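You operate a simulated robot arm through the tools that you are given. There is no shell and no other tool. Be economical: measure what you need, move in short steps, check, and stop when the job is done.

You run a simulated two-armed robot. Do the job below in one go: nothing can be reset, and whatever is moved stays where it is left.

## Task
Clamp the square block, brush paste over its top, then free it.
Fine: paste from the flat tin; the brush goes back on its rest. Set down upright: short brush. A coat counts when it lies all over at full strength: go over it till it gets no stronger.
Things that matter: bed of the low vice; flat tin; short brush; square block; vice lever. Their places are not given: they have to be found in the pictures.

It is judged by the outcome, as a careful person would: the job done as asked, and still so three seconds after it is handed in. It fails if anything else is knocked over, pushed out of place, dropped, spilled or broken.

## Robot
Two 7-joint arms with two-finger grippers on one trunk that stands fixed in place. Base frame: the origin is at the foot of the trunk, x ahead of it, y to its left, z up; the work surface is at about z = 850. Lengths are in mm, angles in rad, forces in N, time in s.
The left shoulder is at [29, 174, 1318], the right one opposite. With the tool pointing down near the work surface each hand reaches from about 100 to 800 mm from the base axis, measured 20 degrees to its own side. Payload 2.94 kg a hand.
Tool frame (each hand has its own): the origin (TCP) lies between the finger pads and is the grasp point; the fingertips stand 30 mm ahead of it; z points along the fingers, y is the line along which they close. Largest opening 138 mm; the body of the gripper starts 109 mm behind the TCP.
Orientation is that of the tool frame in the base frame, as [roll, pitch, yaw] about the fixed x, y, z axes, in that order (R = Rz(yaw) Ry(pitch) Rx(roll)). With the fingers straight down and closing along the base's y, the tool's x points along the base's -x, its y along +y and its z along -z.

## Interface
- The arms move only by the tool apply_moves. It takes "left_deltas", "right_deltas" or both (then of equal length, played together; a hand with none holds still); each is a list of rows, each an object (a shift or turn left out is 0, a gripper value left out holds the last) with "offset": the shift along the tool's x, y, z in m, a list of three; "delta_rot": the turn, a rotation vector about the tool's x, y, z in rad, a list of three; "gripper": the closure, from 0 (fully open) to 1 (shut). In form: [{"offset": [x, y, z], "delta_rot": [rx, ry, rz], "gripper": gripper}, ...]. A call has 1 to 12 rows; each row shifts and turns the commanded pose from where the row before left it, along the tool's axes as they then stand. A row lasts 0.2 s, in which the tool goes at most 50 mm and 0.15 rad; a call with a longer step from one row to the next is refused whole, and so is a gripper value outside its range. Where a pose cannot be reached the arm comes as near as it can. A force on the tool above 90 N (or 10 N above the force at the start of the call, whichever is more), or a blocked arm, ends the call early, and 0.2 s more pass. The fingers move at their own pace and stop on an object; they squeeze with about 45 N. The grip force told is the motor's: it shows also when the fingers shut on nothing. Time passes only in rows, and 0.2 s behind the last, so rows that do not move let the fingers close. It gives the time, the measured TCP pose, the force on the tool (base axes), the opening and the grip force at its end, in the units of the frame above (readings bear some noise), with the torque about the TCP (base axes, N m) and any sound that the robot's microphone picked up.
- Cameras (640 x 400 px; columns grow to the right, rows downward): "scene" is now at [69.9, -36.8, 1796.6]; the picture's right is [-0.44, -0.90, -0.00], its down [-0.64, 0.32, -0.70] and it looks along [0.62, -0.31, -0.72] (base axes); focal length 352 px, centre (320, 200). "left" rides on the left gripper at [71, -19, -146] in its tool frame; the picture's right is [0.26, 0.96, 0.00], its down [-0.85, 0.23, -0.48] and it looks along [-0.46, 0.12, 0.88] (tool axes); focal length 280 px, centre (320, 200). "right" rides on the right gripper at [71, 19, -146] in its tool frame; the picture's right is [-0.26, 0.97, 0.00], its down [-0.85, -0.23, -0.48] and it looks along [-0.46, -0.12, 0.88] (tool axes); focal length 280 px, centre (320, 200).
- get_image(camera): a new picture of that camera. The clock stands still meanwhile.
- lift_body(by): slides the trunk up (or, below 0, down) by that many mm; the arms and the scene camera ride with it, the base frame stays. It gives what a move gives, with no picture.
- head_to(pan, tilt): turns the head with the scene camera to pan (to the left, within 2.094 rad either way) and tilt (down, from -0.506 to 1.204), counted from straight ahead of the robot. It gives what a move gives.
- pixel_to_xyz(camera, pixels): for up to 12 pixels [column, row] of the newest picture of that camera ("zoom" is the newest enlarged one), the place [x, y, z] in the base frame of the surface seen there, good to about 2 mm. The clock stands still meanwhile.
- inspect(camera, box): a new picture of the part [left, top, right, bottom] of that camera's present view, enlarged. The clock stands still meanwhile.
- job_done(): hands the job in; it is judged then, once.

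Go step by step. Measure first, check grasps and placings, and put right what went wrong. The budget is 80 turns and 64 pictures, counting those below and the enlarged ones. Unless the task says otherwise, let go and move clear before handing in, and close with one line.

The tools are called after "Call:" as name(argument=value, ...) on one line, values as JSON. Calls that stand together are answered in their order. apply_moves: Moves the arms, as the interface text tells. Its arguments: {"type":"object","properties":{"left_deltas":{"type":"array"},"right_deltas":{"type":"array"}},"required":[]} The other tools are called the same way: lift_body (by) slides the trunk up or down; head_to (pan, tilt) turns the head that bears the scene camera; get_image (camera) takes a picture; pixel_to_xyz (camera, pixels) gives the place of the surface under pixels of a picture; inspect (camera, box) takes an enlarged picture of a part of a camera's view; job_done () hands the job in.

At the start:

```text
t: 0.0
left_tool_pos: [668.4, -100.9, 1281.7]
left_tool_rot: [3.139, 0.0, 3.142]
left_contact_force: [0.1, -0.2, -0.1]
left_ft_torque: [0.0, -0.04, 0.01]
left_finger_gap: 138.1
left_grip_force: 0.0
right_tool_pos: [442.8, -572.4, 1171.9]
right_tool_rot: [3.141, 0.001, 3.142]
right_contact_force: [0.2, -0.1, 0.7]
right_ft_torque: [-0.01, 0.02, -0.01]
right_finger_gap: 138.0
right_grip_force: 0.1
trunk travel left (down, up): [-489.0, 245.0]
head pan, tilt: [-0.459, 0.799]
```

scene: 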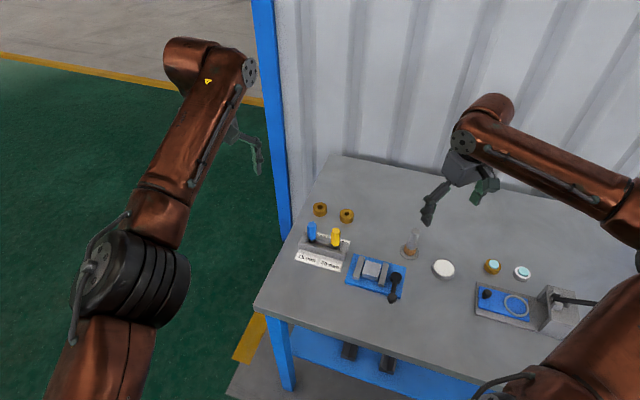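
right: 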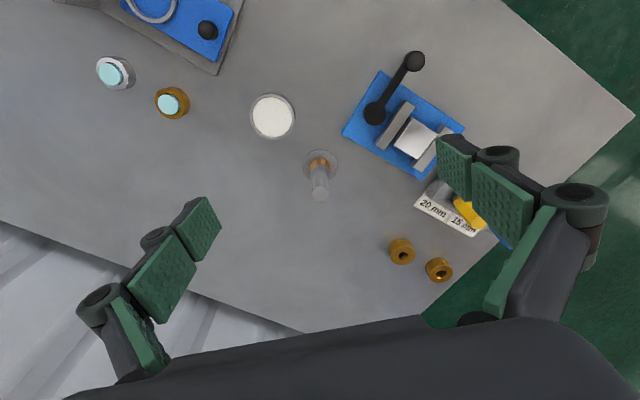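
left: 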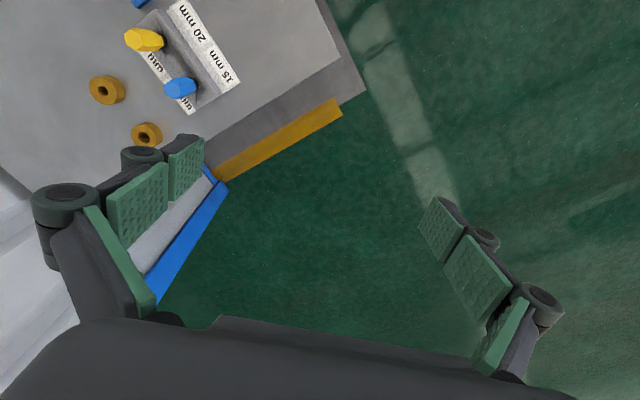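

The scene shows a blue low vice near (375,272), a white tin at (443,268), and a brush-like item in a glass/rest near (412,245). I'll enlarge these to identify them.

Call:
inspect(camera="scene", box=[280, 190, 440, 310])

Call:
inspect(camera="scene", box=[400, 220, 600, 345])

Call:
inspect(camera="right", box=[240, 30, 500, 210])

```text
3.33 times, centred on (360, 250) of scene
```

zoom: 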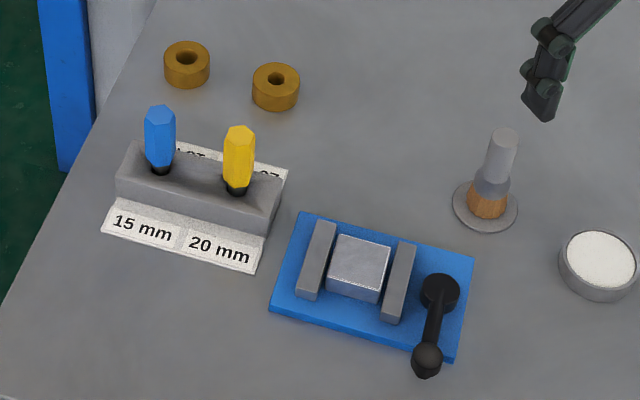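

```text
3.20 times, centred on (500, 282) of scene
```

zoom: 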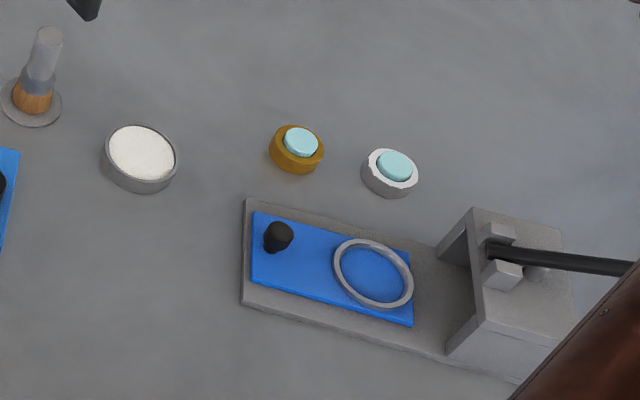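

```text
2.22 times, centred on (370, 120) of right
```

zoom: 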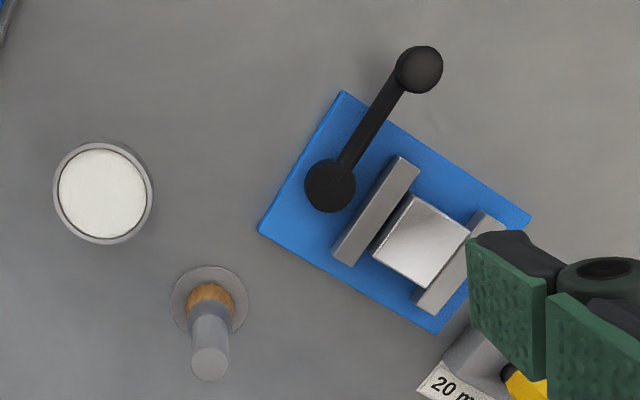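

The block already sits between the vice's jaws, and the brush stands bristles-down on a round rest. Next I'll measure the places from the last enlarged picture and from the scene.

Call:
pixel_to_xyz(camera="zoom", pixels=[[102, 193], [210, 365], [418, 70], [330, 185], [375, 245], [411, 196], [469, 231], [423, 287], [375, 212], [342, 92], [260, 228], [432, 330]])

Call:
pixel_to_xyz(camera="scene", pixels=[[372, 270], [443, 268], [414, 232], [411, 249], [407, 256], [396, 278], [393, 298], [360, 268], [386, 272], [338, 236], [346, 278], [430, 268]])

```text
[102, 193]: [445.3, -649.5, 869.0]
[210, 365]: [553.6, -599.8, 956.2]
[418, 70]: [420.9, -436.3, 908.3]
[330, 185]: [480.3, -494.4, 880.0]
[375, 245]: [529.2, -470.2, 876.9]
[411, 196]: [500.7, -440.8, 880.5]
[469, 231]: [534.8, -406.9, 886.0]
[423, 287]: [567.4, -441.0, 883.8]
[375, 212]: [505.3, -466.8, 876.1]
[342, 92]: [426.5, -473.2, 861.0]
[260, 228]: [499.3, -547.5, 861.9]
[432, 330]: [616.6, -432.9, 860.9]
```

```text
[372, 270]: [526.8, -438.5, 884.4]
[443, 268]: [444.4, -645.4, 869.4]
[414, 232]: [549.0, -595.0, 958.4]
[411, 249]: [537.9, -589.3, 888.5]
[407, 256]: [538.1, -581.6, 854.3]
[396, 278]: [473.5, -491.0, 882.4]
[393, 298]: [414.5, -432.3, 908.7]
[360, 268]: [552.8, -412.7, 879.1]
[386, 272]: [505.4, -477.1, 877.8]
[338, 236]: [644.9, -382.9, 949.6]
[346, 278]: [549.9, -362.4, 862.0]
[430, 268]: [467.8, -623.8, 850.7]
```

Knob of the vice lever is at about (418,-434,908), its pivot at (478,-493), the block centre at (529,-439, top 884), the brush at (550,-598, top 957), and the tin at (445,-648, 869). I'll bring the right hand over the lever knob with its fingers turned to close across the lever.

Call:
apply_moves(right_deltas=[{"offset": [0.005, 0.0276, 0.0344], "gripper": 0.6}, {"offset": [0.005, 0.0276, 0.0344]}, {"offset": [0.005, 0.0276, 0.0344]}, {"offset": [0.005, 0.0276, 0.0344]}, {"offset": [0.005, 0.0276, 0.0344]}, {"delta_rot": [0, 0, 0.131]}, {"delta_rot": [0, 0, 0.131]}, {"delta_rot": [0, 0, 0.131]}, {"delta_rot": [0, 0, 0.131]}, {"delta_rot": [0, 0, 0.131]}, {"delta_rot": [0, 0, 0.131]}, {}])

Call:
get_image(camera="right")

Call:
get_image(camera="scene")

```text
t: 2.6
left_tool_pos: [669.6, -99.1, 1282.1]
left_tool_rot: [-3.141, 0.002, 3.141]
left_contact_force: [-0.2, 0.2, 0.4]
left_ft_torque: [0.02, 0.0, -0.03]
left_finger_gap: 137.6
left_grip_force: 0.1
right_tool_pos: [418.5, -434.3, 1000.7]
right_tool_rot: [3.14, 0.001, 2.354]
right_contact_force: [-0.4, -0.5, 0.8]
right_ft_torque: [-0.01, -0.01, 0.0]
right_finger_gap: 55.4
right_grip_force: 0.0
trunk travel left (down, up): [-489.0, 245.0]
head pan, tilt: [-0.459, 0.799]
```

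```text
57 pictures are left
```

right: 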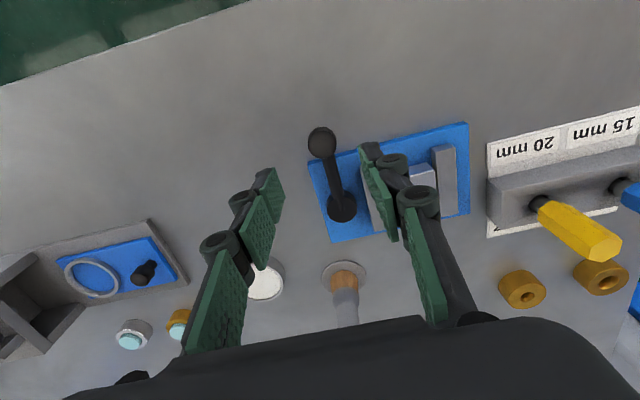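

```text
56 pictures are left
```

scene: 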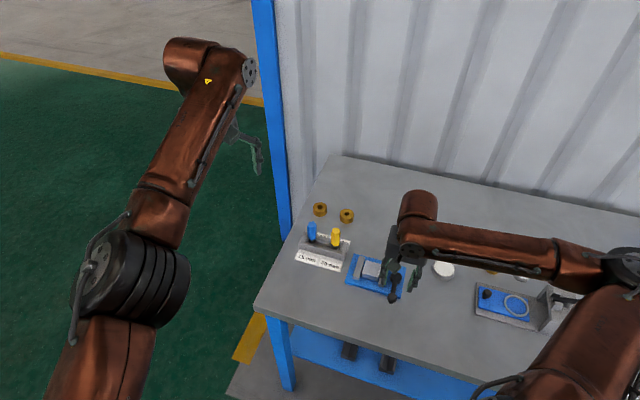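

Call:
pixel_to_xyz(camera="right", pixels=[[322, 140], [313, 142], [330, 132], [342, 205], [332, 180]])

Call:
inspect(camera="right", box=[280, 100, 480, 225])

```text
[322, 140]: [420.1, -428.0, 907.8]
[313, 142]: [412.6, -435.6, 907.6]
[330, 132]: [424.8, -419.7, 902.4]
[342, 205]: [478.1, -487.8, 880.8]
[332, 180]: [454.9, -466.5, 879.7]
```

```text
3.20 times, centred on (380, 162) of right
```

zoom: 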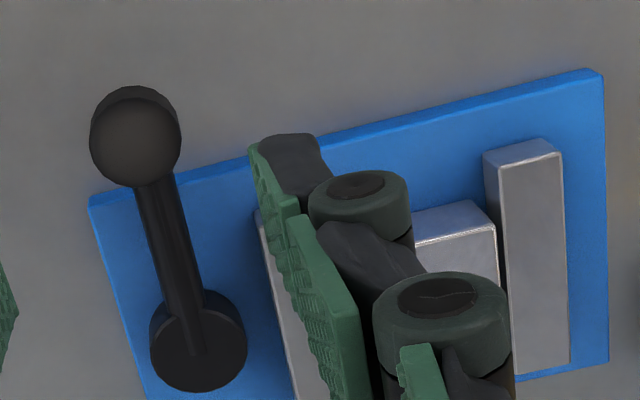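

The knob is a short post centred near (419,-431), top z 908, and both fingers straddle it. I'll go down and close on it.

Call:
apply_moves(right_deltas=[{"offset": [0.002, 0.0027, 0.04]}, {"offset": [0, 0, 0.035]}, {"offset": [0, 0, 0.018]}, {"gripper": 1.0}, {}, {}, {}, {}])

Call:
get_image(camera="right")

```text
t: 4.4
left_tool_pos: [669.7, -101.3, 1281.2]
left_tool_rot: [3.141, -0.001, 3.141]
left_contact_force: [-0.3, 0.8, -0.2]
left_ft_torque: [-0.01, -0.01, -0.01]
left_finger_gap: 137.9
left_grip_force: 0.1
right_tool_pos: [418.2, -432.8, 907.4]
right_tool_rot: [-3.139, -0.001, 2.355]
right_contact_force: [-5.7, -4.9, -3.3]
right_ft_torque: [-0.37, -0.05, -0.09]
right_finger_gap: 25.0
right_grip_force: 45.4
trunk travel left (down, up): [-489.0, 245.0]
head pan, tilt: [-0.459, 0.799]
```

```text
54 pictures are left
```

right: 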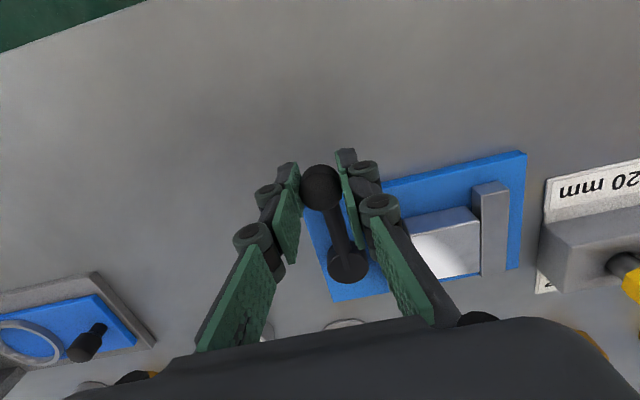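

The knob is gripped (gap 25). I'll try turning the lever a little counter-clockwise about the pivot, away from the jaws, and watch the force.

Call:
apply_moves(right_deltas=[{"offset": [-0.0006, -0.00994, 0], "delta_rot": [0, 0, -0.12]}, {"offset": [-0.0006, -0.00994, 0], "delta_rot": [0, 0, -0.12]}, {"offset": [-0.0006, -0.00994, 0], "delta_rot": [0, 0, -0.12]}])

Call:
get_image(camera="right")

```text
t: 5.2
left_tool_pos: [670.0, -100.2, 1281.6]
left_tool_rot: [3.14, 0.002, -3.139]
left_contact_force: [0.3, -0.4, -0.1]
left_ft_torque: [0.04, 0.02, -0.02]
left_finger_gap: 137.9
left_grip_force: 0.1
right_tool_pos: [404.4, -455.2, 907.0]
right_tool_rot: [3.141, 0.002, 2.719]
right_contact_force: [-0.9, 1.7, -1.7]
right_ft_torque: [0.17, 0.39, 0.07]
right_finger_gap: 24.8
right_grip_force: 45.5
trunk travel left (down, up): [-489.0, 245.0]
head pan, tilt: [-0.459, 0.799]
```

```text
53 pictures are left
```

right: 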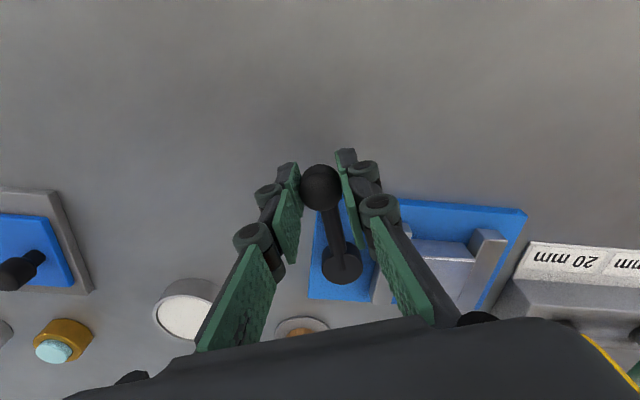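

The lever turns freely this way. I'll check whether the jaw gap is closing.

Call:
inspect(camera="right", box=[300, 180, 540, 330])

Call:
inspect(camera="scene", box=[330, 230, 426, 290])

```text
2.67 times, centred on (420, 255) of right
```

zoom: 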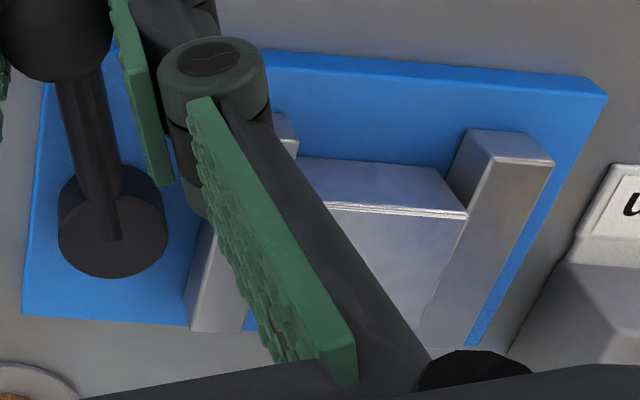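

```text
6.67 times, centred on (378, 260) of scene
```

zoom: 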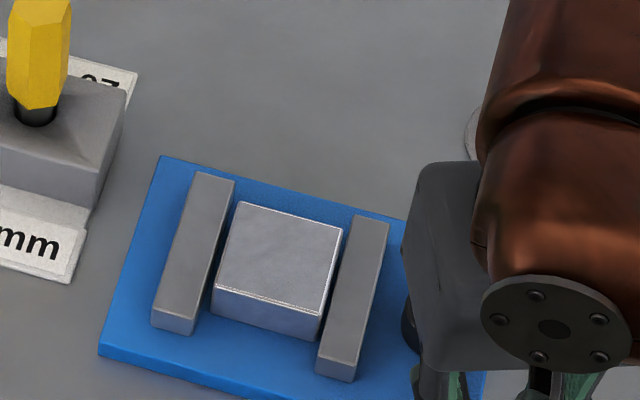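

The gap on the lever side shrank (block edge (342,228) against jaw (352,215) in the enlargement), so counter-clockwise closes the vice. I'll keep turning.

Call:
apply_moves(right_deltas=[{"offset": [-0.0006, -0.00994, 0], "delta_rot": [0, 0, -0.12]}, {"offset": [-0.0006, -0.00994, 0], "delta_rot": [0, 0, -0.12]}, {"offset": [-0.0006, -0.00994, 0], "delta_rot": [0, 0, -0.12]}, {"offset": [-0.0006, -0.00994, 0], "delta_rot": [0, 0, -0.12]}, {"offset": [-0.0006, -0.00994, 0], "delta_rot": [0, 0, -0.12]}])

Call:
inspect(camera="scene", box=[330, 230, 426, 290])

```text
t: 6.4
left_tool_pos: [668.5, -101.0, 1282.1]
left_tool_rot: [3.139, 0.0, 3.141]
left_contact_force: [0.2, 0.0, 0.3]
left_ft_torque: [0.04, 0.02, 0.02]
left_finger_gap: 138.0
left_grip_force: 0.0
right_tool_pos: [394.3, -504.6, 907.8]
right_tool_rot: [3.142, 0.0, -2.965]
right_contact_force: [-6.3, 0.4, -1.1]
right_ft_torque: [-0.03, 0.49, 0.05]
right_finger_gap: 24.9
right_grip_force: 45.2
trunk travel left (down, up): [-489.0, 245.0]
head pan, tilt: [-0.459, 0.799]
```

```text
6.67 times, centred on (378, 260) of scene
```

zoom: 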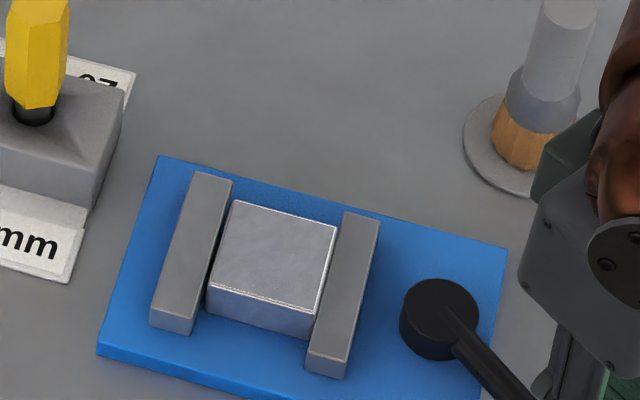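

Jaw is still closing with light force. I'll continue the turn.

Call:
apply_moves(right_deltas=[{"offset": [-0.0003, -0.00994, 0], "delta_rot": [0, 0, -0.12]}, {"offset": [-0.0006, -0.00994, 0], "delta_rot": [0, 0, -0.12]}, {"offset": [-0.0006, -0.00994, 0], "delta_rot": [0, 0, -0.12]}, {"offset": [-0.0006, -0.00994, 0], "delta_rot": [0, 0, -0.12]}])

Call:
inspect(camera="scene", box=[330, 230, 426, 290])

```text
t: 7.4
left_tool_pos: [667.4, -100.3, 1282.8]
left_tool_rot: [-3.141, 0.001, -3.141]
left_contact_force: [-0.3, 0.1, 0.6]
left_ft_torque: [0.0, -0.03, 0.03]
left_finger_gap: 138.0
left_grip_force: 0.2
right_tool_pos: [407.5, -541.9, 907.9]
right_tool_rot: [3.14, -0.005, -2.484]
right_contact_force: [-23.5, -8.2, 1.2]
right_ft_torque: [0.21, 0.25, 0.07]
right_finger_gap: 24.9
right_grip_force: 44.6
trunk travel left (down, up): [-489.0, 245.0]
head pan, tilt: [-0.459, 0.799]
```

```text
6.67 times, centred on (378, 260) of scene
```

zoom: 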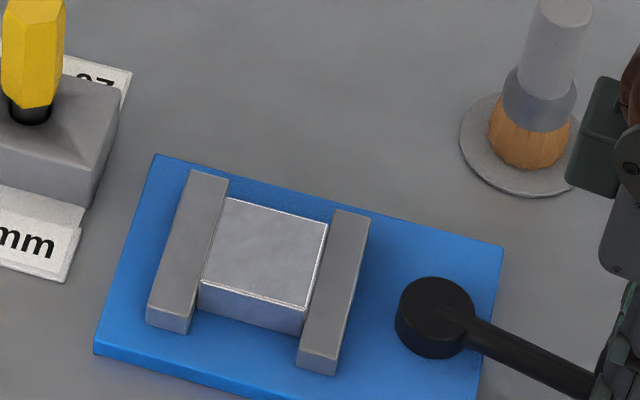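

The sideways force is mostly radial, so my pivot estimate was off; the fit gives pivot (483,-494), r 89. I'll correct outward and continue turning to the stop.

Call:
apply_moves(right_deltas=[{"offset": [0.0047, 0.001, 0]}, {"offset": [-0.0006, -0.0106, 0], "delta_rot": [0, 0, -0.12]}, {"offset": [-0.0006, -0.0106, 0], "delta_rot": [0, 0, -0.12]}, {}])

Call:
inspect(camera="scene", box=[330, 230, 426, 290])

```text
t: 8.4
left_tool_pos: [666.0, -98.2, 1283.4]
left_tool_rot: [-3.14, 0.003, 3.139]
left_contact_force: [-0.1, 0.3, -0.6]
left_ft_torque: [0.01, 0.02, 0.01]
left_finger_gap: 138.1
left_grip_force: 0.1
right_tool_pos: [416.7, -552.8, 906.7]
right_tool_rot: [3.134, 0.004, -2.243]
right_contact_force: [-27.4, 25.0, -3.9]
right_ft_torque: [0.68, 0.62, 0.47]
right_finger_gap: 24.8
right_grip_force: 44.9
trunk travel left (down, up): [-489.0, 245.0]
head pan, tilt: [-0.459, 0.799]
```

```text
6.67 times, centred on (378, 260) of scene
```

zoom: 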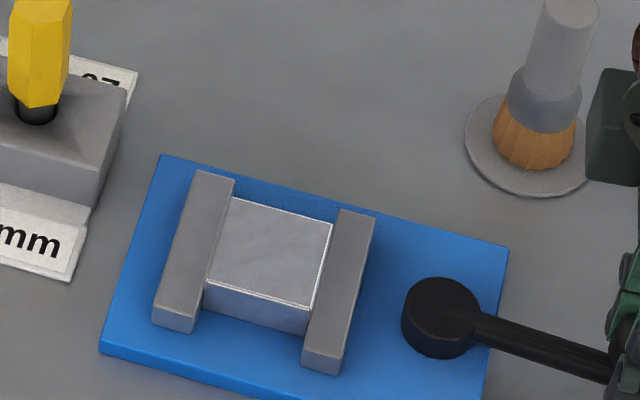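

The lever now resists (about 37 N tangentially) and the jaws touch both sides of the block. I'll push a little further to see whether it is at its stop.

Call:
apply_moves(right_deltas=[{"offset": [-0.0003, -0.006, 0], "delta_rot": [0, 0, -0.03]}, {"offset": [0, -0.005, 0]}, {}])

```text
t: 9.2
left_tool_pos: [664.8, -96.0, 1284.7]
left_tool_rot: [-3.14, 0.003, 3.141]
left_contact_force: [-0.5, -0.4, 0.4]
left_ft_torque: [-0.01, -0.05, -0.02]
left_finger_gap: 138.1
left_grip_force: 0.0
right_tool_pos: [421.7, -556.7, 906.7]
right_tool_rot: [3.124, 0.001, -2.215]
right_contact_force: [-47.6, 32.4, 1.9]
right_ft_torque: [1.73, 0.64, 0.27]
right_finger_gap: 25.0
right_grip_force: 44.9
trunk travel left (down, up): [-489.0, 245.0]
head pan, tilt: [-0.459, 0.799]
```

It advanced to 226° (a 90° turn) with force up to 57 N, so it's at the stop. I'll relax the push, release, and rise clear to see if it holds.

Call:
apply_moves(right_deltas=[{"offset": [0, 0.006, 0]}, {"offset": [0, 0.003, 0]}, {"gripper": 0.6}, {}, {}, {"offset": [0, 0, -0.04]}, {"offset": [0, 0, -0.05]}, {"offset": [0, 0, -0.05]}, {}])

Call:
inspect(camera="scene", box=[330, 220, 458, 300])

Call:
get_image(camera="right")

```text
t: 11.2
left_tool_pos: [669.9, -100.7, 1280.5]
left_tool_rot: [3.14, -0.003, -3.141]
left_contact_force: [-0.4, -0.6, 0.3]
left_ft_torque: [0.01, 0.02, -0.04]
left_finger_gap: 138.0
left_grip_force: 0.0
right_tool_pos: [425.1, -557.2, 1049.4]
right_tool_rot: [3.141, 0.002, -2.217]
right_contact_force: [0.2, 0.2, 0.1]
right_ft_torque: [0.01, 0.05, 0.01]
right_finger_gap: 55.3
right_grip_force: 0.0
trunk travel left (down, up): [-489.0, 245.0]
head pan, tilt: [-0.459, 0.799]
```

```text
5.00 times, centred on (394, 260) of scene
```

zoom: 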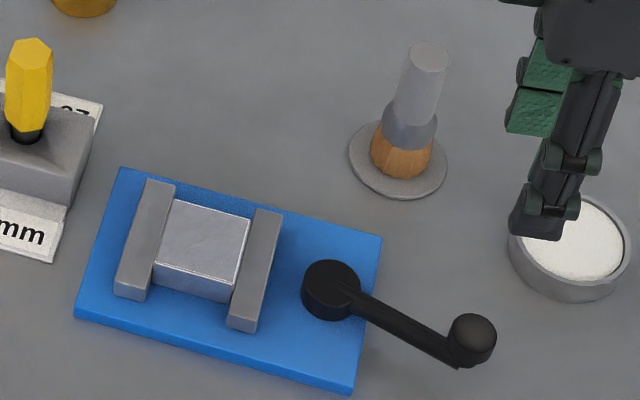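

```text
46 pictures are left
```

right: 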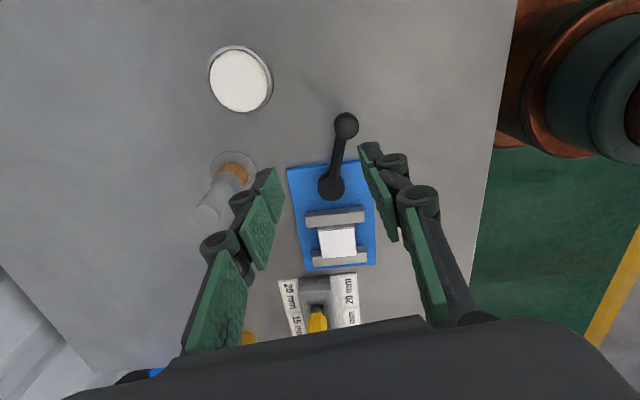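

The vice looks shut on the block and the lever stays. I'll measure the knob, block top corners, tin rim and brush for the next steps.

Call:
pixel_to_xyz(camera="zoom", pixels=[[472, 330], [172, 200], [249, 216], [231, 275], [155, 262], [260, 270], [148, 240], [429, 50], [408, 120], [402, 155], [366, 190], [580, 245]])

Call:
pixel_to_xyz(camera="right", pixels=[[240, 80], [212, 80], [268, 82], [240, 50], [241, 109], [207, 214], [346, 120], [321, 230], [355, 229], [322, 255], [356, 255], [235, 172]])

```text
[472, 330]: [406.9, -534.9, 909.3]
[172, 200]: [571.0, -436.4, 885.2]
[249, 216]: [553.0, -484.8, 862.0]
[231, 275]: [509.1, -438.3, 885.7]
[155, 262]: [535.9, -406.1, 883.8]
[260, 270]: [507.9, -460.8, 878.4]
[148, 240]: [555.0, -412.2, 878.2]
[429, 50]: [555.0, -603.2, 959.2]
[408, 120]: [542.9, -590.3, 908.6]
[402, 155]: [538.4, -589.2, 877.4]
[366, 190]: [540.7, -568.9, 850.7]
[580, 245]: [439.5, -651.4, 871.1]
```

```text
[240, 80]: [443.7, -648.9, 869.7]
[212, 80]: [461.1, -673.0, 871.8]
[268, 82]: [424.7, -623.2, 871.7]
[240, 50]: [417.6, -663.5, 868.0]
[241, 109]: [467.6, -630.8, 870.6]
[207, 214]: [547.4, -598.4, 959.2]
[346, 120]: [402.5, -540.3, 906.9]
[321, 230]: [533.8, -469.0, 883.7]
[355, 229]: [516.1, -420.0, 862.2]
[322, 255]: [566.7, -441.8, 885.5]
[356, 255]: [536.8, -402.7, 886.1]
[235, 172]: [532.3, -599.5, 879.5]
```

The knob is now at (405,-537), about 209°, so it sprang back from 226°. I'll look closely at the jaw gaps.

Call:
inspect(camera="right", box=[280, 195, 392, 265])

Call:
inspect(camera="scene", box=[340, 245, 404, 285])

```text
5.71 times, centred on (336, 230) of right
```

zoom: 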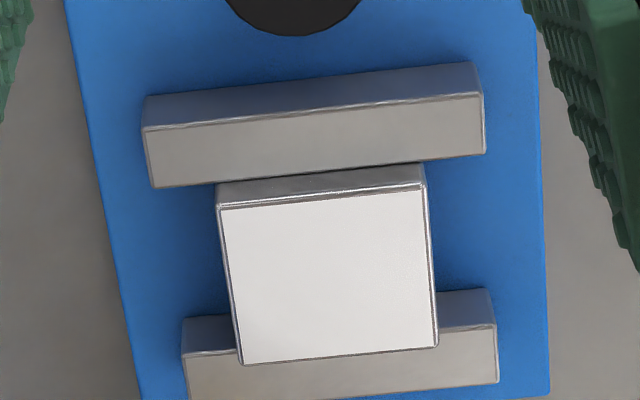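

```text
10.00 times, centred on (372, 265) of scene
```

zoom: 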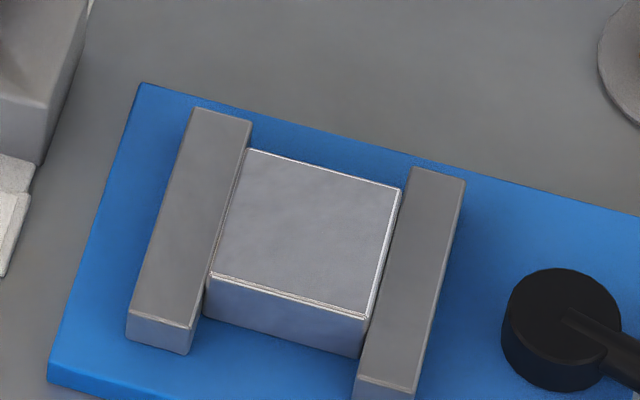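

The jaws touch the block, but the lever did spring back under load, so it may not be latched yet. I'll re-grip the knob at (404,-537) and push further, watching for a click or a firm stop.

Call:
apply_moves(right_deltas=[{"offset": [-0.004, 0.0285, 0]}, {"delta_rot": [0, 0, 0.14]}, {"delta_rot": [0, 0, 0.14]}, {"delta_rot": [0, 0, 0.138]}, {"offset": [0, 0, 0.05]}, {"offset": [0, 0, 0.045]}, {"offset": [0, 0, 0.045]}, {"gripper": 1.0}, {}, {}, {}])

Call:
get_image(camera="right")

```text
t: 13.6
left_tool_pos: [669.1, -101.1, 1281.7]
left_tool_rot: [3.14, -0.002, 3.141]
left_contact_force: [0.3, -0.3, -0.6]
left_ft_torque: [-0.01, -0.01, 0.0]
left_finger_gap: 137.6
left_grip_force: 0.1
right_tool_pos: [403.4, -537.0, 908.5]
right_tool_rot: [3.139, 0.001, -2.634]
right_contact_force: [1.2, 0.2, -4.4]
right_ft_torque: [0.05, -0.17, -0.09]
right_finger_gap: 25.3
right_grip_force: 45.3
trunk travel left (down, up): [-489.0, 245.0]
head pan, tilt: [-0.459, 0.799]
```

```text
43 pictures are left
```

right: 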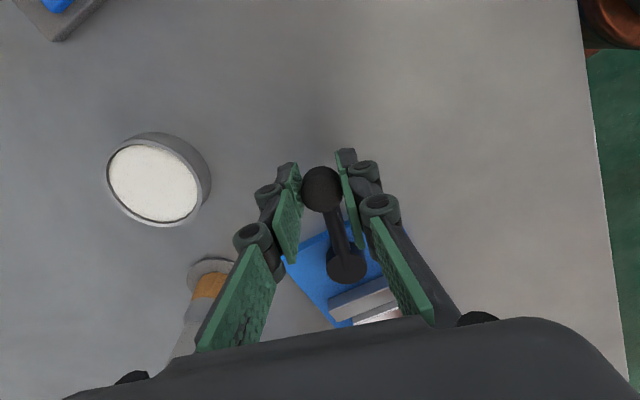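

Re-gripped at 209° with no load. Now turning on toward and past 226°.

Call:
apply_moves(right_deltas=[{"offset": [-0.0005, -0.009, 0], "delta_rot": [0, 0, -0.1]}, {"offset": [-0.0005, -0.009, 0], "delta_rot": [0, 0, -0.1]}, {"offset": [-0.0005, -0.009, 0], "delta_rot": [0, 0, -0.1]}, {"offset": [-0.0005, -0.009, 0], "delta_rot": [0, 0, -0.1]}])

```text
t: 14.6
left_tool_pos: [665.1, -95.8, 1283.4]
left_tool_rot: [-3.136, 0.002, 3.141]
left_contact_force: [0.3, 0.3, 0.1]
left_ft_torque: [-0.05, -0.01, 0.02]
left_finger_gap: 138.2
left_grip_force: 0.0
right_tool_pos: [420.0, -557.2, 909.7]
right_tool_rot: [3.13, 0.0, -2.231]
right_contact_force: [-33.8, 31.2, 8.5]
right_ft_torque: [0.26, 1.32, 0.18]
right_finger_gap: 25.0
right_grip_force: 45.2
trunk travel left (down, up): [-489.0, 245.0]
head pan, tilt: [-0.459, 0.799]
```

No click yet; 46 N at 225.5°. Pushing on in small steps.

Call:
apply_moves(right_deltas=[{"offset": [-0.0003, -0.005, 0], "delta_rot": [0, 0, -0.05]}, {"offset": [-0.0003, -0.005, 0], "delta_rot": [0, 0, -0.05]}, {}])

Call:
get_image(camera="scene")

```text
t: 15.4
left_tool_pos: [661.8, -92.8, 1285.9]
left_tool_rot: [-3.138, 0.004, -3.14]
left_contact_force: [0.2, -0.2, -0.1]
left_ft_torque: [0.01, 0.01, -0.02]
left_finger_gap: 138.0
left_grip_force: 0.0
right_tool_pos: [421.2, -557.8, 909.4]
right_tool_rot: [3.115, 0.003, -2.132]
right_contact_force: [-64.9, 49.0, 13.1]
right_ft_torque: [1.33, 0.73, 0.32]
right_finger_gap: 25.1
right_grip_force: 45.1
trunk travel left (down, up): [-489.0, 245.0]
head pan, tilt: [-0.459, 0.799]
```

```text
42 pictures are left
```

scene: 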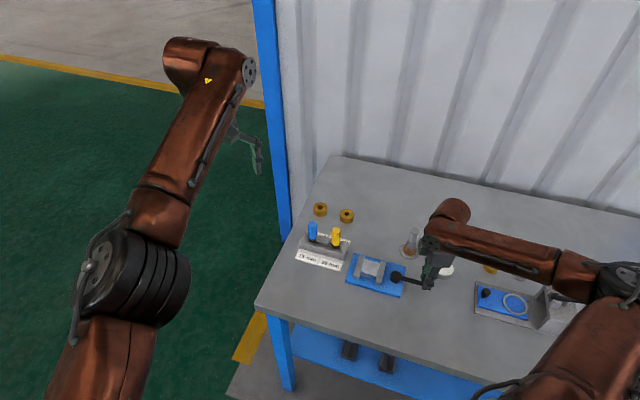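

It's a hard stop at 226° (81 N for 1 mm more), a full 90° turn. I'll ease the push off slowly while still gripping, to see whether the lever stays.

Call:
apply_moves(right_deltas=[{"offset": [0.0003, 0.005, 0], "delta_rot": [0, 0, 0.05]}, {"offset": [0.0003, 0.005, 0], "delta_rot": [0, 0, 0.05]}, {"offset": [0, 0.005, 0]}, {}])

```text
t: 16.4
left_tool_pos: [665.8, -97.7, 1282.6]
left_tool_rot: [-3.139, 0.004, 3.14]
left_contact_force: [-0.4, 0.3, 0.3]
left_ft_torque: [0.02, -0.02, 0.01]
left_finger_gap: 138.0
left_grip_force: 0.1
right_tool_pos: [418.7, -558.0, 910.0]
right_tool_rot: [3.136, 0.001, -2.234]
right_contact_force: [-26.2, 28.4, -2.6]
right_ft_torque: [0.06, 1.21, -0.07]
right_finger_gap: 24.6
right_grip_force: 44.5
trunk travel left (down, up): [-489.0, 245.0]
head pan, tilt: [-0.459, 0.799]
```

Call:
apply_moves(right_deltas=[{"offset": [0, 0.004, 0]}, {"offset": [0, 0.003, 0]}, {}])

```text
t: 17.2
left_tool_pos: [668.7, -99.7, 1280.9]
left_tool_rot: [-3.14, 0.0, 3.141]
left_contact_force: [0.2, -0.4, 1.2]
left_ft_torque: [-0.03, -0.01, 0.01]
left_finger_gap: 137.7
left_grip_force: 0.1
right_tool_pos: [415.8, -554.6, 908.3]
right_tool_rot: [3.139, 0.004, -2.236]
right_contact_force: [-14.8, 25.5, -8.4]
right_ft_torque: [0.84, 0.17, -0.15]
right_finger_gap: 24.5
right_grip_force: 45.2
trunk travel left (down, up): [-489.0, 245.0]
head pan, tilt: [-0.459, 0.799]
```

The lever follows back springily (29 N at 222°), so it's jaw elasticity plus friction. I'll ease it back under control until the force is about zero, so it rests with the greatest holding force, then release.

Call:
apply_moves(right_deltas=[{"offset": [0, 0.004, 0], "delta_rot": [0, 0, 0.045]}, {"offset": [0, 0.004, 0], "delta_rot": [0, 0, 0.045]}, {"offset": [0, 0.003, 0], "delta_rot": [0, 0, 0.03]}, {}])

```text
t: 18.2
left_tool_pos: [669.8, -98.7, 1280.5]
left_tool_rot: [-3.141, 0.0, 3.141]
left_contact_force: [0.8, 0.6, 0.2]
left_ft_torque: [0.05, 0.02, 0.0]
left_finger_gap: 138.1
left_grip_force: 0.0
right_tool_pos: [412.0, -548.8, 908.5]
right_tool_rot: [-3.138, 0.003, -2.354]
right_contact_force: [6.3, 22.3, -7.9]
right_ft_torque: [1.13, -0.58, -0.02]
right_finger_gap: 24.7
right_grip_force: 45.0
trunk travel left (down, up): [-489.0, 245.0]
head pan, tilt: [-0.459, 0.799]
```

Call:
apply_moves(right_deltas=[{"offset": [-0.004, 0.002, 0], "delta_rot": [0, 0, 0.03]}, {"offset": [0, 0.003, 0], "delta_rot": [0, 0, 0.03]}, {}])

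```text
t: 19.0
left_tool_pos: [668.8, -97.2, 1281.1]
left_tool_rot: [-3.14, -0.001, -3.141]
left_contact_force: [0.0, 0.5, -0.5]
left_ft_torque: [-0.01, 0.01, 0.01]
left_finger_gap: 137.9
left_grip_force: 0.0
right_tool_pos: [407.1, -543.3, 908.7]
right_tool_rot: [-3.138, -0.003, -2.415]
right_contact_force: [1.2, 7.6, 4.4]
right_ft_torque: [0.28, -0.1, -0.15]
right_finger_gap: 24.8
right_grip_force: 44.7
trunk travel left (down, up): [-489.0, 245.0]
head pan, tilt: [-0.459, 0.799]
```

Force is almost zero at 213°; I'll release, rise and turn the hand back square, then look.

Call:
apply_moves(right_deltas=[{"offset": [0, 0.001, 0]}, {"gripper": 0.6}, {}, {}, {"offset": [0, 0, -0.05]}, {"offset": [0, 0, -0.05]}, {"offset": [0, 0, -0.05]}, {"delta_rot": [0, 0, 0.145]}, {"delta_rot": [0, 0, 0.145]}, {"delta_rot": [0, 0, 0.145]}, {"delta_rot": [0, 0, 0.145]}, {"delta_rot": [0, 0, 0.146]}])

Call:
get_image(camera="right")

```text
t: 21.6
left_tool_pos: [669.1, -99.9, 1280.0]
left_tool_rot: [3.142, 0.001, 3.141]
left_contact_force: [0.1, 0.4, -0.3]
left_ft_torque: [0.01, 0.0, -0.02]
left_finger_gap: 137.8
left_grip_force: 0.0
right_tool_pos: [407.3, -543.3, 1058.1]
right_tool_rot: [-3.141, 0.001, 3.141]
right_contact_force: [0.6, -1.1, -0.1]
right_ft_torque: [0.0, 0.01, -0.03]
right_finger_gap: 55.4
right_grip_force: 0.0
trunk travel left (down, up): [-489.0, 245.0]
head pan, tilt: [-0.459, 0.799]
```

```text
41 pictures are left
```

right: 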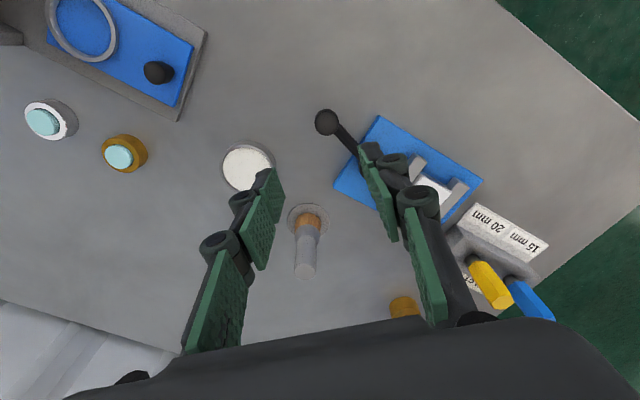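

Call:
pixel_to_xyz(camera="right", pixels=[[326, 120], [305, 268], [305, 272], [308, 225], [320, 215], [297, 215], [308, 206], [290, 218], [327, 218]])

Call:
inspect(camera="scene", box=[330, 215, 458, 295])

```text
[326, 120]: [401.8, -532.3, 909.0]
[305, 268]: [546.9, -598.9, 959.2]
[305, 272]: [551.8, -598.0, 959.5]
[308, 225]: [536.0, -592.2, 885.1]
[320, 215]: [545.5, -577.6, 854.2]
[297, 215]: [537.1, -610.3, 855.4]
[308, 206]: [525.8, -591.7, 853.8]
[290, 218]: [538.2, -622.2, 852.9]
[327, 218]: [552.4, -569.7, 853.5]
```

```text
5.00 times, centred on (394, 255) of scene
```

zoom: 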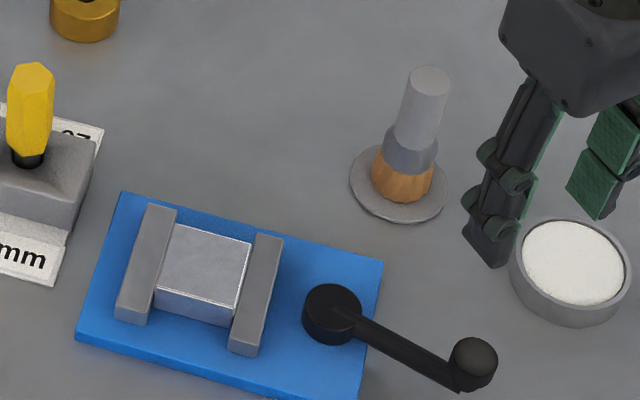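

The lever rests again near 207° with the jaws against the block. I'll test that the block is really held by pushing its open side gently with closed fingers, between the jaws. First I move above that spot.

Call:
apply_moves(right_deltas=[{"offset": [-0.04, 0.0185, 0], "gripper": 1.0}, {"offset": [-0.04, 0.0185, 0]}, {"offset": [-0.04, 0.0185, 0]}, {"offset": [-0.04, 0.0185, 0]}, {"delta_rot": [0, 0, 0.131]}, {"delta_rot": [0, 0, 0.131]}, {"delta_rot": [0, 0, 0.131]}, {"delta_rot": [0, 0, 0.131]}, {"delta_rot": [0, 0, 0.131]}, {"delta_rot": [0, 0, 0.131]}, {"offset": [0, 0, 0.05]}, {"offset": [0, 0, 0.045]}])

Call:
get_image(camera="right")

Call:
inspect(camera="scene", box=[330, 215, 458, 295])

```text
t: 24.2
left_tool_pos: [668.7, -101.3, 1280.1]
left_tool_rot: [3.14, -0.001, 3.141]
left_contact_force: [0.4, 0.3, 0.3]
left_ft_torque: [0.02, 0.03, 0.01]
left_finger_gap: 138.0
left_grip_force: 0.0
right_tool_pos: [568.7, -468.6, 962.5]
right_tool_rot: [-3.141, -0.003, 2.356]
right_contact_force: [0.0, 1.2, 0.1]
right_ft_torque: [0.0, 0.0, 0.04]
right_finger_gap: 0.0
right_grip_force: 28.5
trunk travel left (down, up): [-489.0, 245.0]
head pan, tilt: [-0.459, 0.799]
```

```text
39 pictures are left
```

right: 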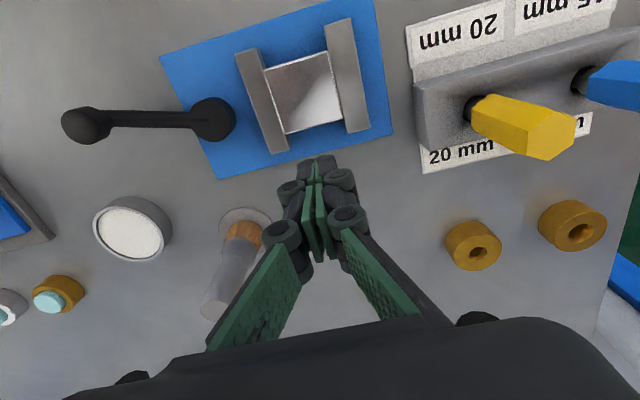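

```text
5.00 times, centred on (394, 255) of scene
```

zoom: 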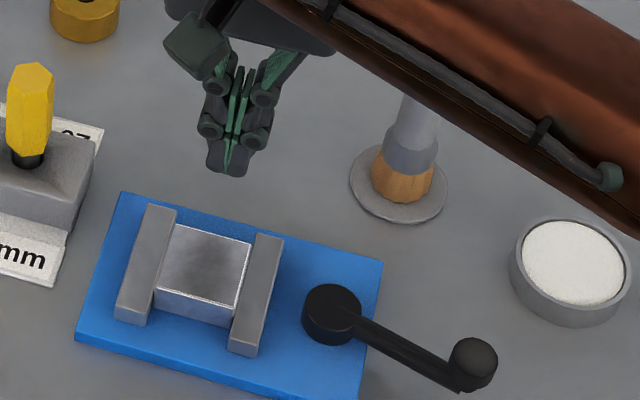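

The block looks tight between the jaws in (240-370, 20-150); I'll zoom in there for gaps.

Call:
inspect(camera="right", box=[230, 10, 390, 160])

```text
2.67 times, centred on (310, 85) of right
```

zoom: 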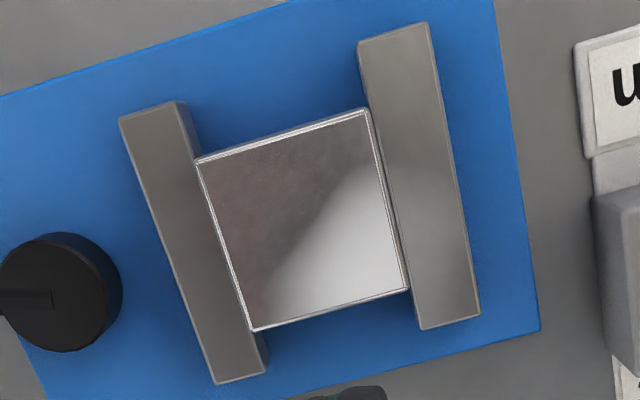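

Both jaws contact the block. I'll lower the closed fingertip beside the block and press gently along the jaws.

Call:
apply_moves(right_deltas=[{"offset": [0, 0, 0.03]}, {"offset": [0, 0, 0.026]}, {"offset": [0.004, 0, 0]}, {"offset": [0.004, 0, 0]}, {}])

```text
t: 25.4
left_tool_pos: [669.8, -101.3, 1280.0]
left_tool_rot: [3.141, -0.001, -3.141]
left_contact_force: [0.5, -0.1, 0.4]
left_ft_torque: [0.0, 0.0, -0.02]
left_finger_gap: 137.8
left_grip_force: 0.1
right_tool_pos: [562.6, -464.3, 905.9]
right_tool_rot: [3.141, 0.002, 2.355]
right_contact_force: [5.0, -6.2, 0.2]
right_ft_torque: [-0.04, -0.17, 0.01]
right_finger_gap: 6.0
right_grip_force: 28.6
trunk travel left (down, up): [-489.0, 245.0]
head pan, tilt: [-0.459, 0.799]
```

Contact with 8 N. Two millimetres more to see if it holds.

Call:
apply_moves(right_deltas=[{"offset": [0.002, 0, 0]}, {"offset": [0.002, 0, 0]}, {}])

```text
t: 26.2
left_tool_pos: [670.7, -101.0, 1280.6]
left_tool_rot: [-3.141, -0.001, -3.141]
left_contact_force: [-0.1, -0.1, -0.4]
left_ft_torque: [0.01, 0.04, 0.01]
left_finger_gap: 138.2
left_grip_force: 0.1
right_tool_pos: [559.7, -462.0, 906.2]
right_tool_rot: [-3.141, -0.003, 2.357]
right_contact_force: [6.4, -5.7, 2.9]
right_ft_torque: [-0.2, -0.09, -0.02]
right_finger_gap: 6.0
right_grip_force: 28.3
trunk travel left (down, up): [-489.0, 245.0]
head pan, tilt: [-0.459, 0.799]
```

TCP advanced 3.7 mm at a steady 8.5 N, which suggests the block may have slid; I'll look.

Call:
get_image(camera="right")

Call:
inspect(camera="scene", box=[330, 215, 458, 295])

```text
36 pictures are left
```

right: 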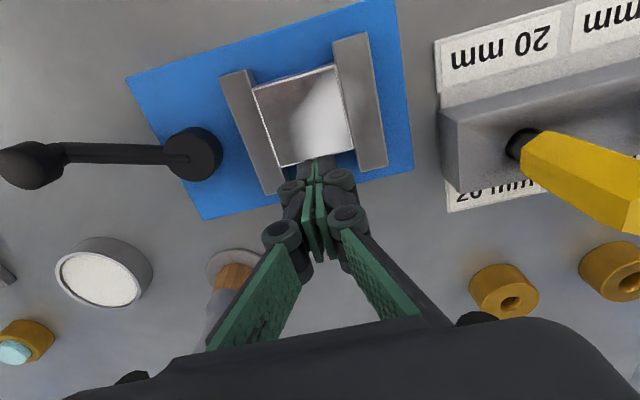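

```text
5.00 times, centred on (394, 255) of scene
```

zoom: 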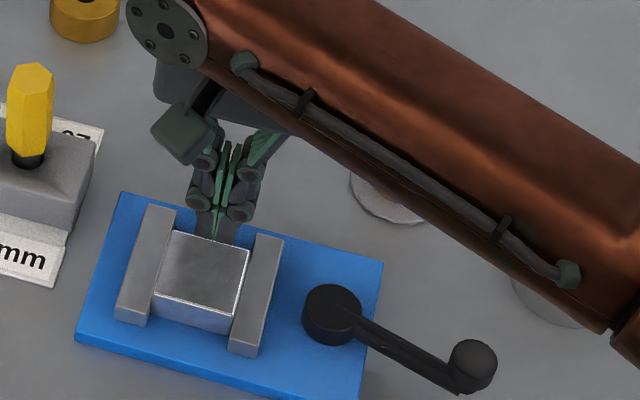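

The block did slide about 4 mm at ~8.5 N: held by the lever's friction, but only lightly (jaws still on both sides). The lever hasn't crept, so I'll brush gently and watch it. Now I back off, rise, and go above the brush.

Call:
apply_moves(right_deltas=[{"offset": [-0.012, 0, 0]}, {"offset": [0, 0, -0.05]}, {"offset": [0, 0, -0.05]}, {"offset": [0, 0, -0.05], "gripper": 0.65}, {"delta_rot": [0, 0, -0.131]}, {"delta_rot": [0, 0, -0.131]}, {"delta_rot": [0, 0, -0.131]}, {"delta_rot": [0, 0, -0.131]}, {"delta_rot": [0, 0, -0.131]}, {"delta_rot": [0, 0, -0.131]}, {"offset": [0.008, -0.046, 0]}, {"offset": [0.009, -0.046, 0]}])

```text
t: 28.8
left_tool_pos: [669.3, -100.6, 1280.7]
left_tool_rot: [3.14, -0.002, -3.141]
left_contact_force: [-0.2, 0.1, 0.6]
left_ft_torque: [0.02, 0.02, 0.0]
left_finger_gap: 137.8
left_grip_force: 0.1
right_tool_pos: [549.3, -560.7, 1057.6]
right_tool_rot: [3.139, 0.0, -3.138]
right_contact_force: [-0.7, 0.9, -0.1]
right_ft_torque: [0.01, 0.01, -0.01]
right_finger_gap: 48.2
right_grip_force: 0.0
trunk travel left (down, up): [-489.0, 245.0]
head pan, tilt: [-0.459, 0.799]
```

Now over x 549; shift to y −598 and look down at the brush.

Call:
apply_moves(right_deltas=[{"offset": [0, -0.038, 0]}, {}])

Call:
get_image(camera="right")

```text
t: 29.4
left_tool_pos: [670.0, -100.5, 1281.0]
left_tool_rot: [-3.141, -0.002, 3.141]
left_contact_force: [0.6, -0.1, 0.4]
left_ft_torque: [-0.03, -0.02, -0.02]
left_finger_gap: 137.7
left_grip_force: 0.0
right_tool_pos: [550.9, -596.8, 1057.5]
right_tool_rot: [3.141, -0.001, -3.14]
right_contact_force: [0.1, 0.3, -0.2]
right_ft_torque: [-0.02, 0.0, 0.0]
right_finger_gap: 48.4
right_grip_force: 0.0
trunk travel left (down, up): [-489.0, 245.0]
head pan, tilt: [-0.459, 0.799]
```

```text
34 pictures are left
```

right: 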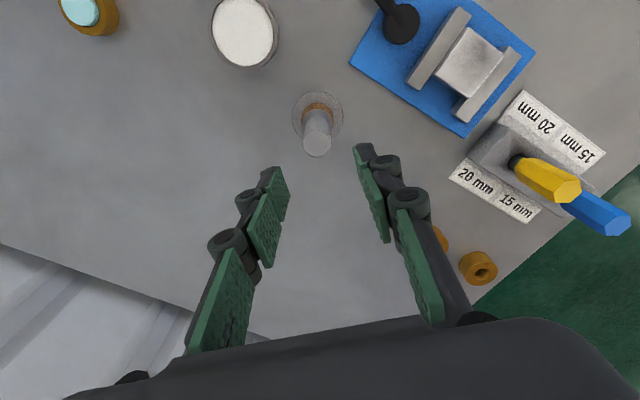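

Call:
pixel_to_xyz(camera="right", pixels=[[317, 148], [305, 147], [329, 148], [317, 138], [317, 156], [294, 117], [342, 117], [318, 93], [318, 120]])

```text
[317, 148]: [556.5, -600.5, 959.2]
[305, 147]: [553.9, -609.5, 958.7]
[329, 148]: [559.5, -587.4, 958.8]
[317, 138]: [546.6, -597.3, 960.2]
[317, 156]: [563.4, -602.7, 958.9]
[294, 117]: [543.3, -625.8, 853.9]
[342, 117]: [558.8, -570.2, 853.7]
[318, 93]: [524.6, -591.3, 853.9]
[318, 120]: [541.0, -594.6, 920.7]
```

Brush axis is about (552.5,-599), handle top 959. I'll descend to TCP z 940 and close on the handle.

Call:
apply_moves(right_deltas=[{"offset": [-0.0016, -0.0022, 0.04]}, {"offset": [0, 0, 0.04]}, {"offset": [0, 0, 0.0375]}, {"gripper": 1.0}, {}, {}, {}])

Call:
get_image(camera="right")

Call:
inspect(camera="scene", box=[362, 205, 458, 265])

```text
t: 31.0
left_tool_pos: [669.5, -100.6, 1280.1]
left_tool_rot: [3.139, 0.0, 3.141]
left_contact_force: [-0.3, 1.2, -1.0]
left_ft_torque: [0.04, 0.01, 0.01]
left_finger_gap: 138.1
left_grip_force: 0.0
right_tool_pos: [552.2, -602.0, 938.3]
right_tool_rot: [3.141, 0.0, -3.141]
right_contact_force: [1.3, 0.3, 0.4]
right_ft_torque: [0.05, 0.01, -0.02]
right_finger_gap: 24.4
right_grip_force: 45.2
trunk travel left (down, up): [-489.0, 245.0]
head pan, tilt: [-0.459, 0.799]
```

```text
33 pictures are left
```

right: 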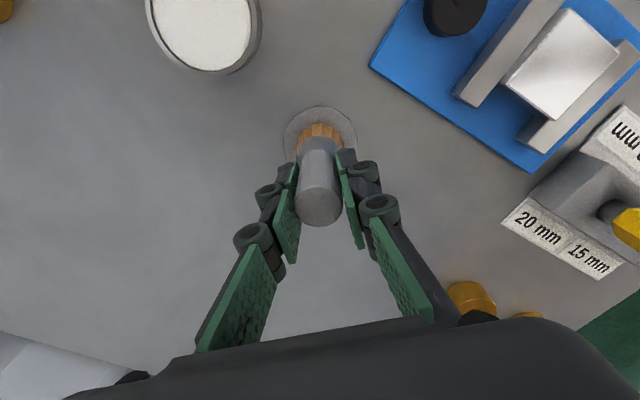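

```text
6.67 times, centred on (410, 235) of scene
```

zoom: 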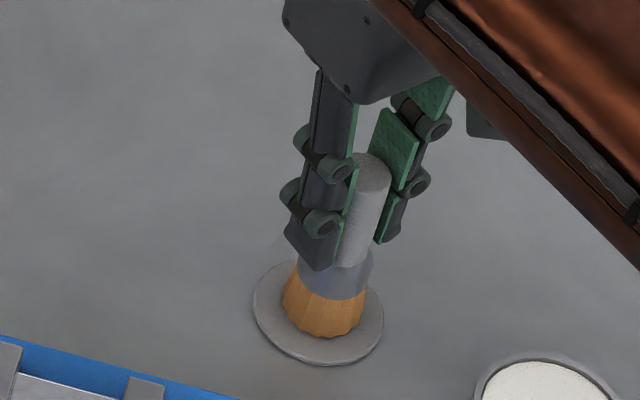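

Brush gripped (gap 24.4) at TCP z 938 with its bottom on the rest at 854, so the bristle tip is about 84.5 mm below TCP. I'll lift 60 mm and carry it over the tin at (443,-648).

Call:
apply_moves(right_deltas=[{"offset": [0, 0, -0.02]}, {"offset": [0, 0, -0.04]}, {"offset": [0.036, -0.0157, 0]}, {"offset": [0.036, -0.0157, 0]}, {"offset": [0.037, -0.0157, 0]}, {}])

Call:
get_image(camera="right")

Call:
get_image(camera="scene")

```text
t: 32.4
left_tool_pos: [669.8, -99.8, 1280.7]
left_tool_rot: [-3.141, 0.0, 3.141]
left_contact_force: [0.8, -0.8, -0.1]
left_ft_torque: [-0.01, 0.04, -0.02]
left_finger_gap: 138.0
left_grip_force: 0.0
right_tool_pos: [446.3, -647.4, 999.6]
right_tool_rot: [3.141, -0.002, -3.14]
right_contact_force: [-0.1, 0.2, -0.5]
right_ft_torque: [0.04, 0.02, 0.01]
right_finger_gap: 24.5
right_grip_force: 44.9
trunk travel left (down, up): [-489.0, 245.0]
head pan, tilt: [-0.459, 0.799]
```

```text
31 pictures are left
```

right: 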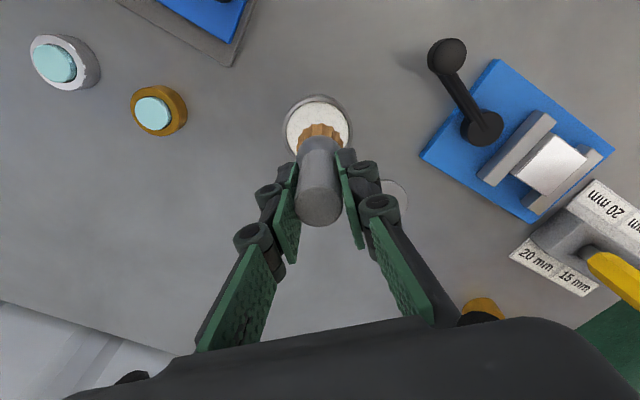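

```text
30 pictures are left
```

scene: 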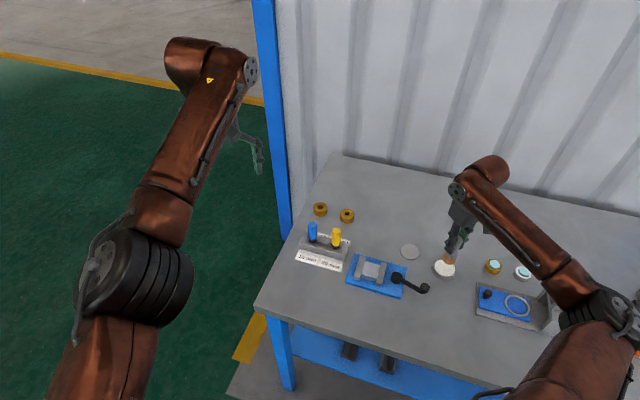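

The brush is over the tin (white paste at (320,130) in the right view). I'll dip about 6 mm into the paste, stir slightly, and read the force.

Call:
apply_moves(right_deltas=[{"offset": [0.003, 0, 0.03]}, {"offset": [0, 0, 0.012]}, {"offset": [0, 0, 0.005]}, {"offset": [0, 0, 0.004]}, {}])

Call:
inspect(camera="scene", box=[396, 225, 492, 285])

```text
t: 33.6
left_tool_pos: [667.7, -98.3, 1281.1]
left_tool_rot: [-3.139, 0.002, 3.141]
left_contact_force: [-0.3, 0.8, -0.7]
left_ft_torque: [0.01, 0.01, 0.02]
left_finger_gap: 138.0
left_grip_force: 0.0
right_tool_pos: [441.9, -648.9, 954.9]
right_tool_rot: [-3.138, 0.005, -3.139]
right_contact_force: [0.7, -0.6, 29.9]
right_ft_torque: [-0.05, 0.19, 0.02]
right_finger_gap: 24.6
right_grip_force: 45.1
trunk travel left (down, up): [-489.0, 245.0]
head pan, tilt: [-0.459, 0.799]
```

```text
6.67 times, centred on (444, 255) of scene
```

zoom: 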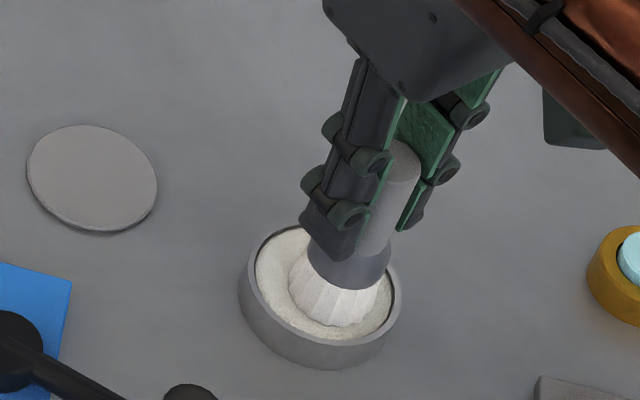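

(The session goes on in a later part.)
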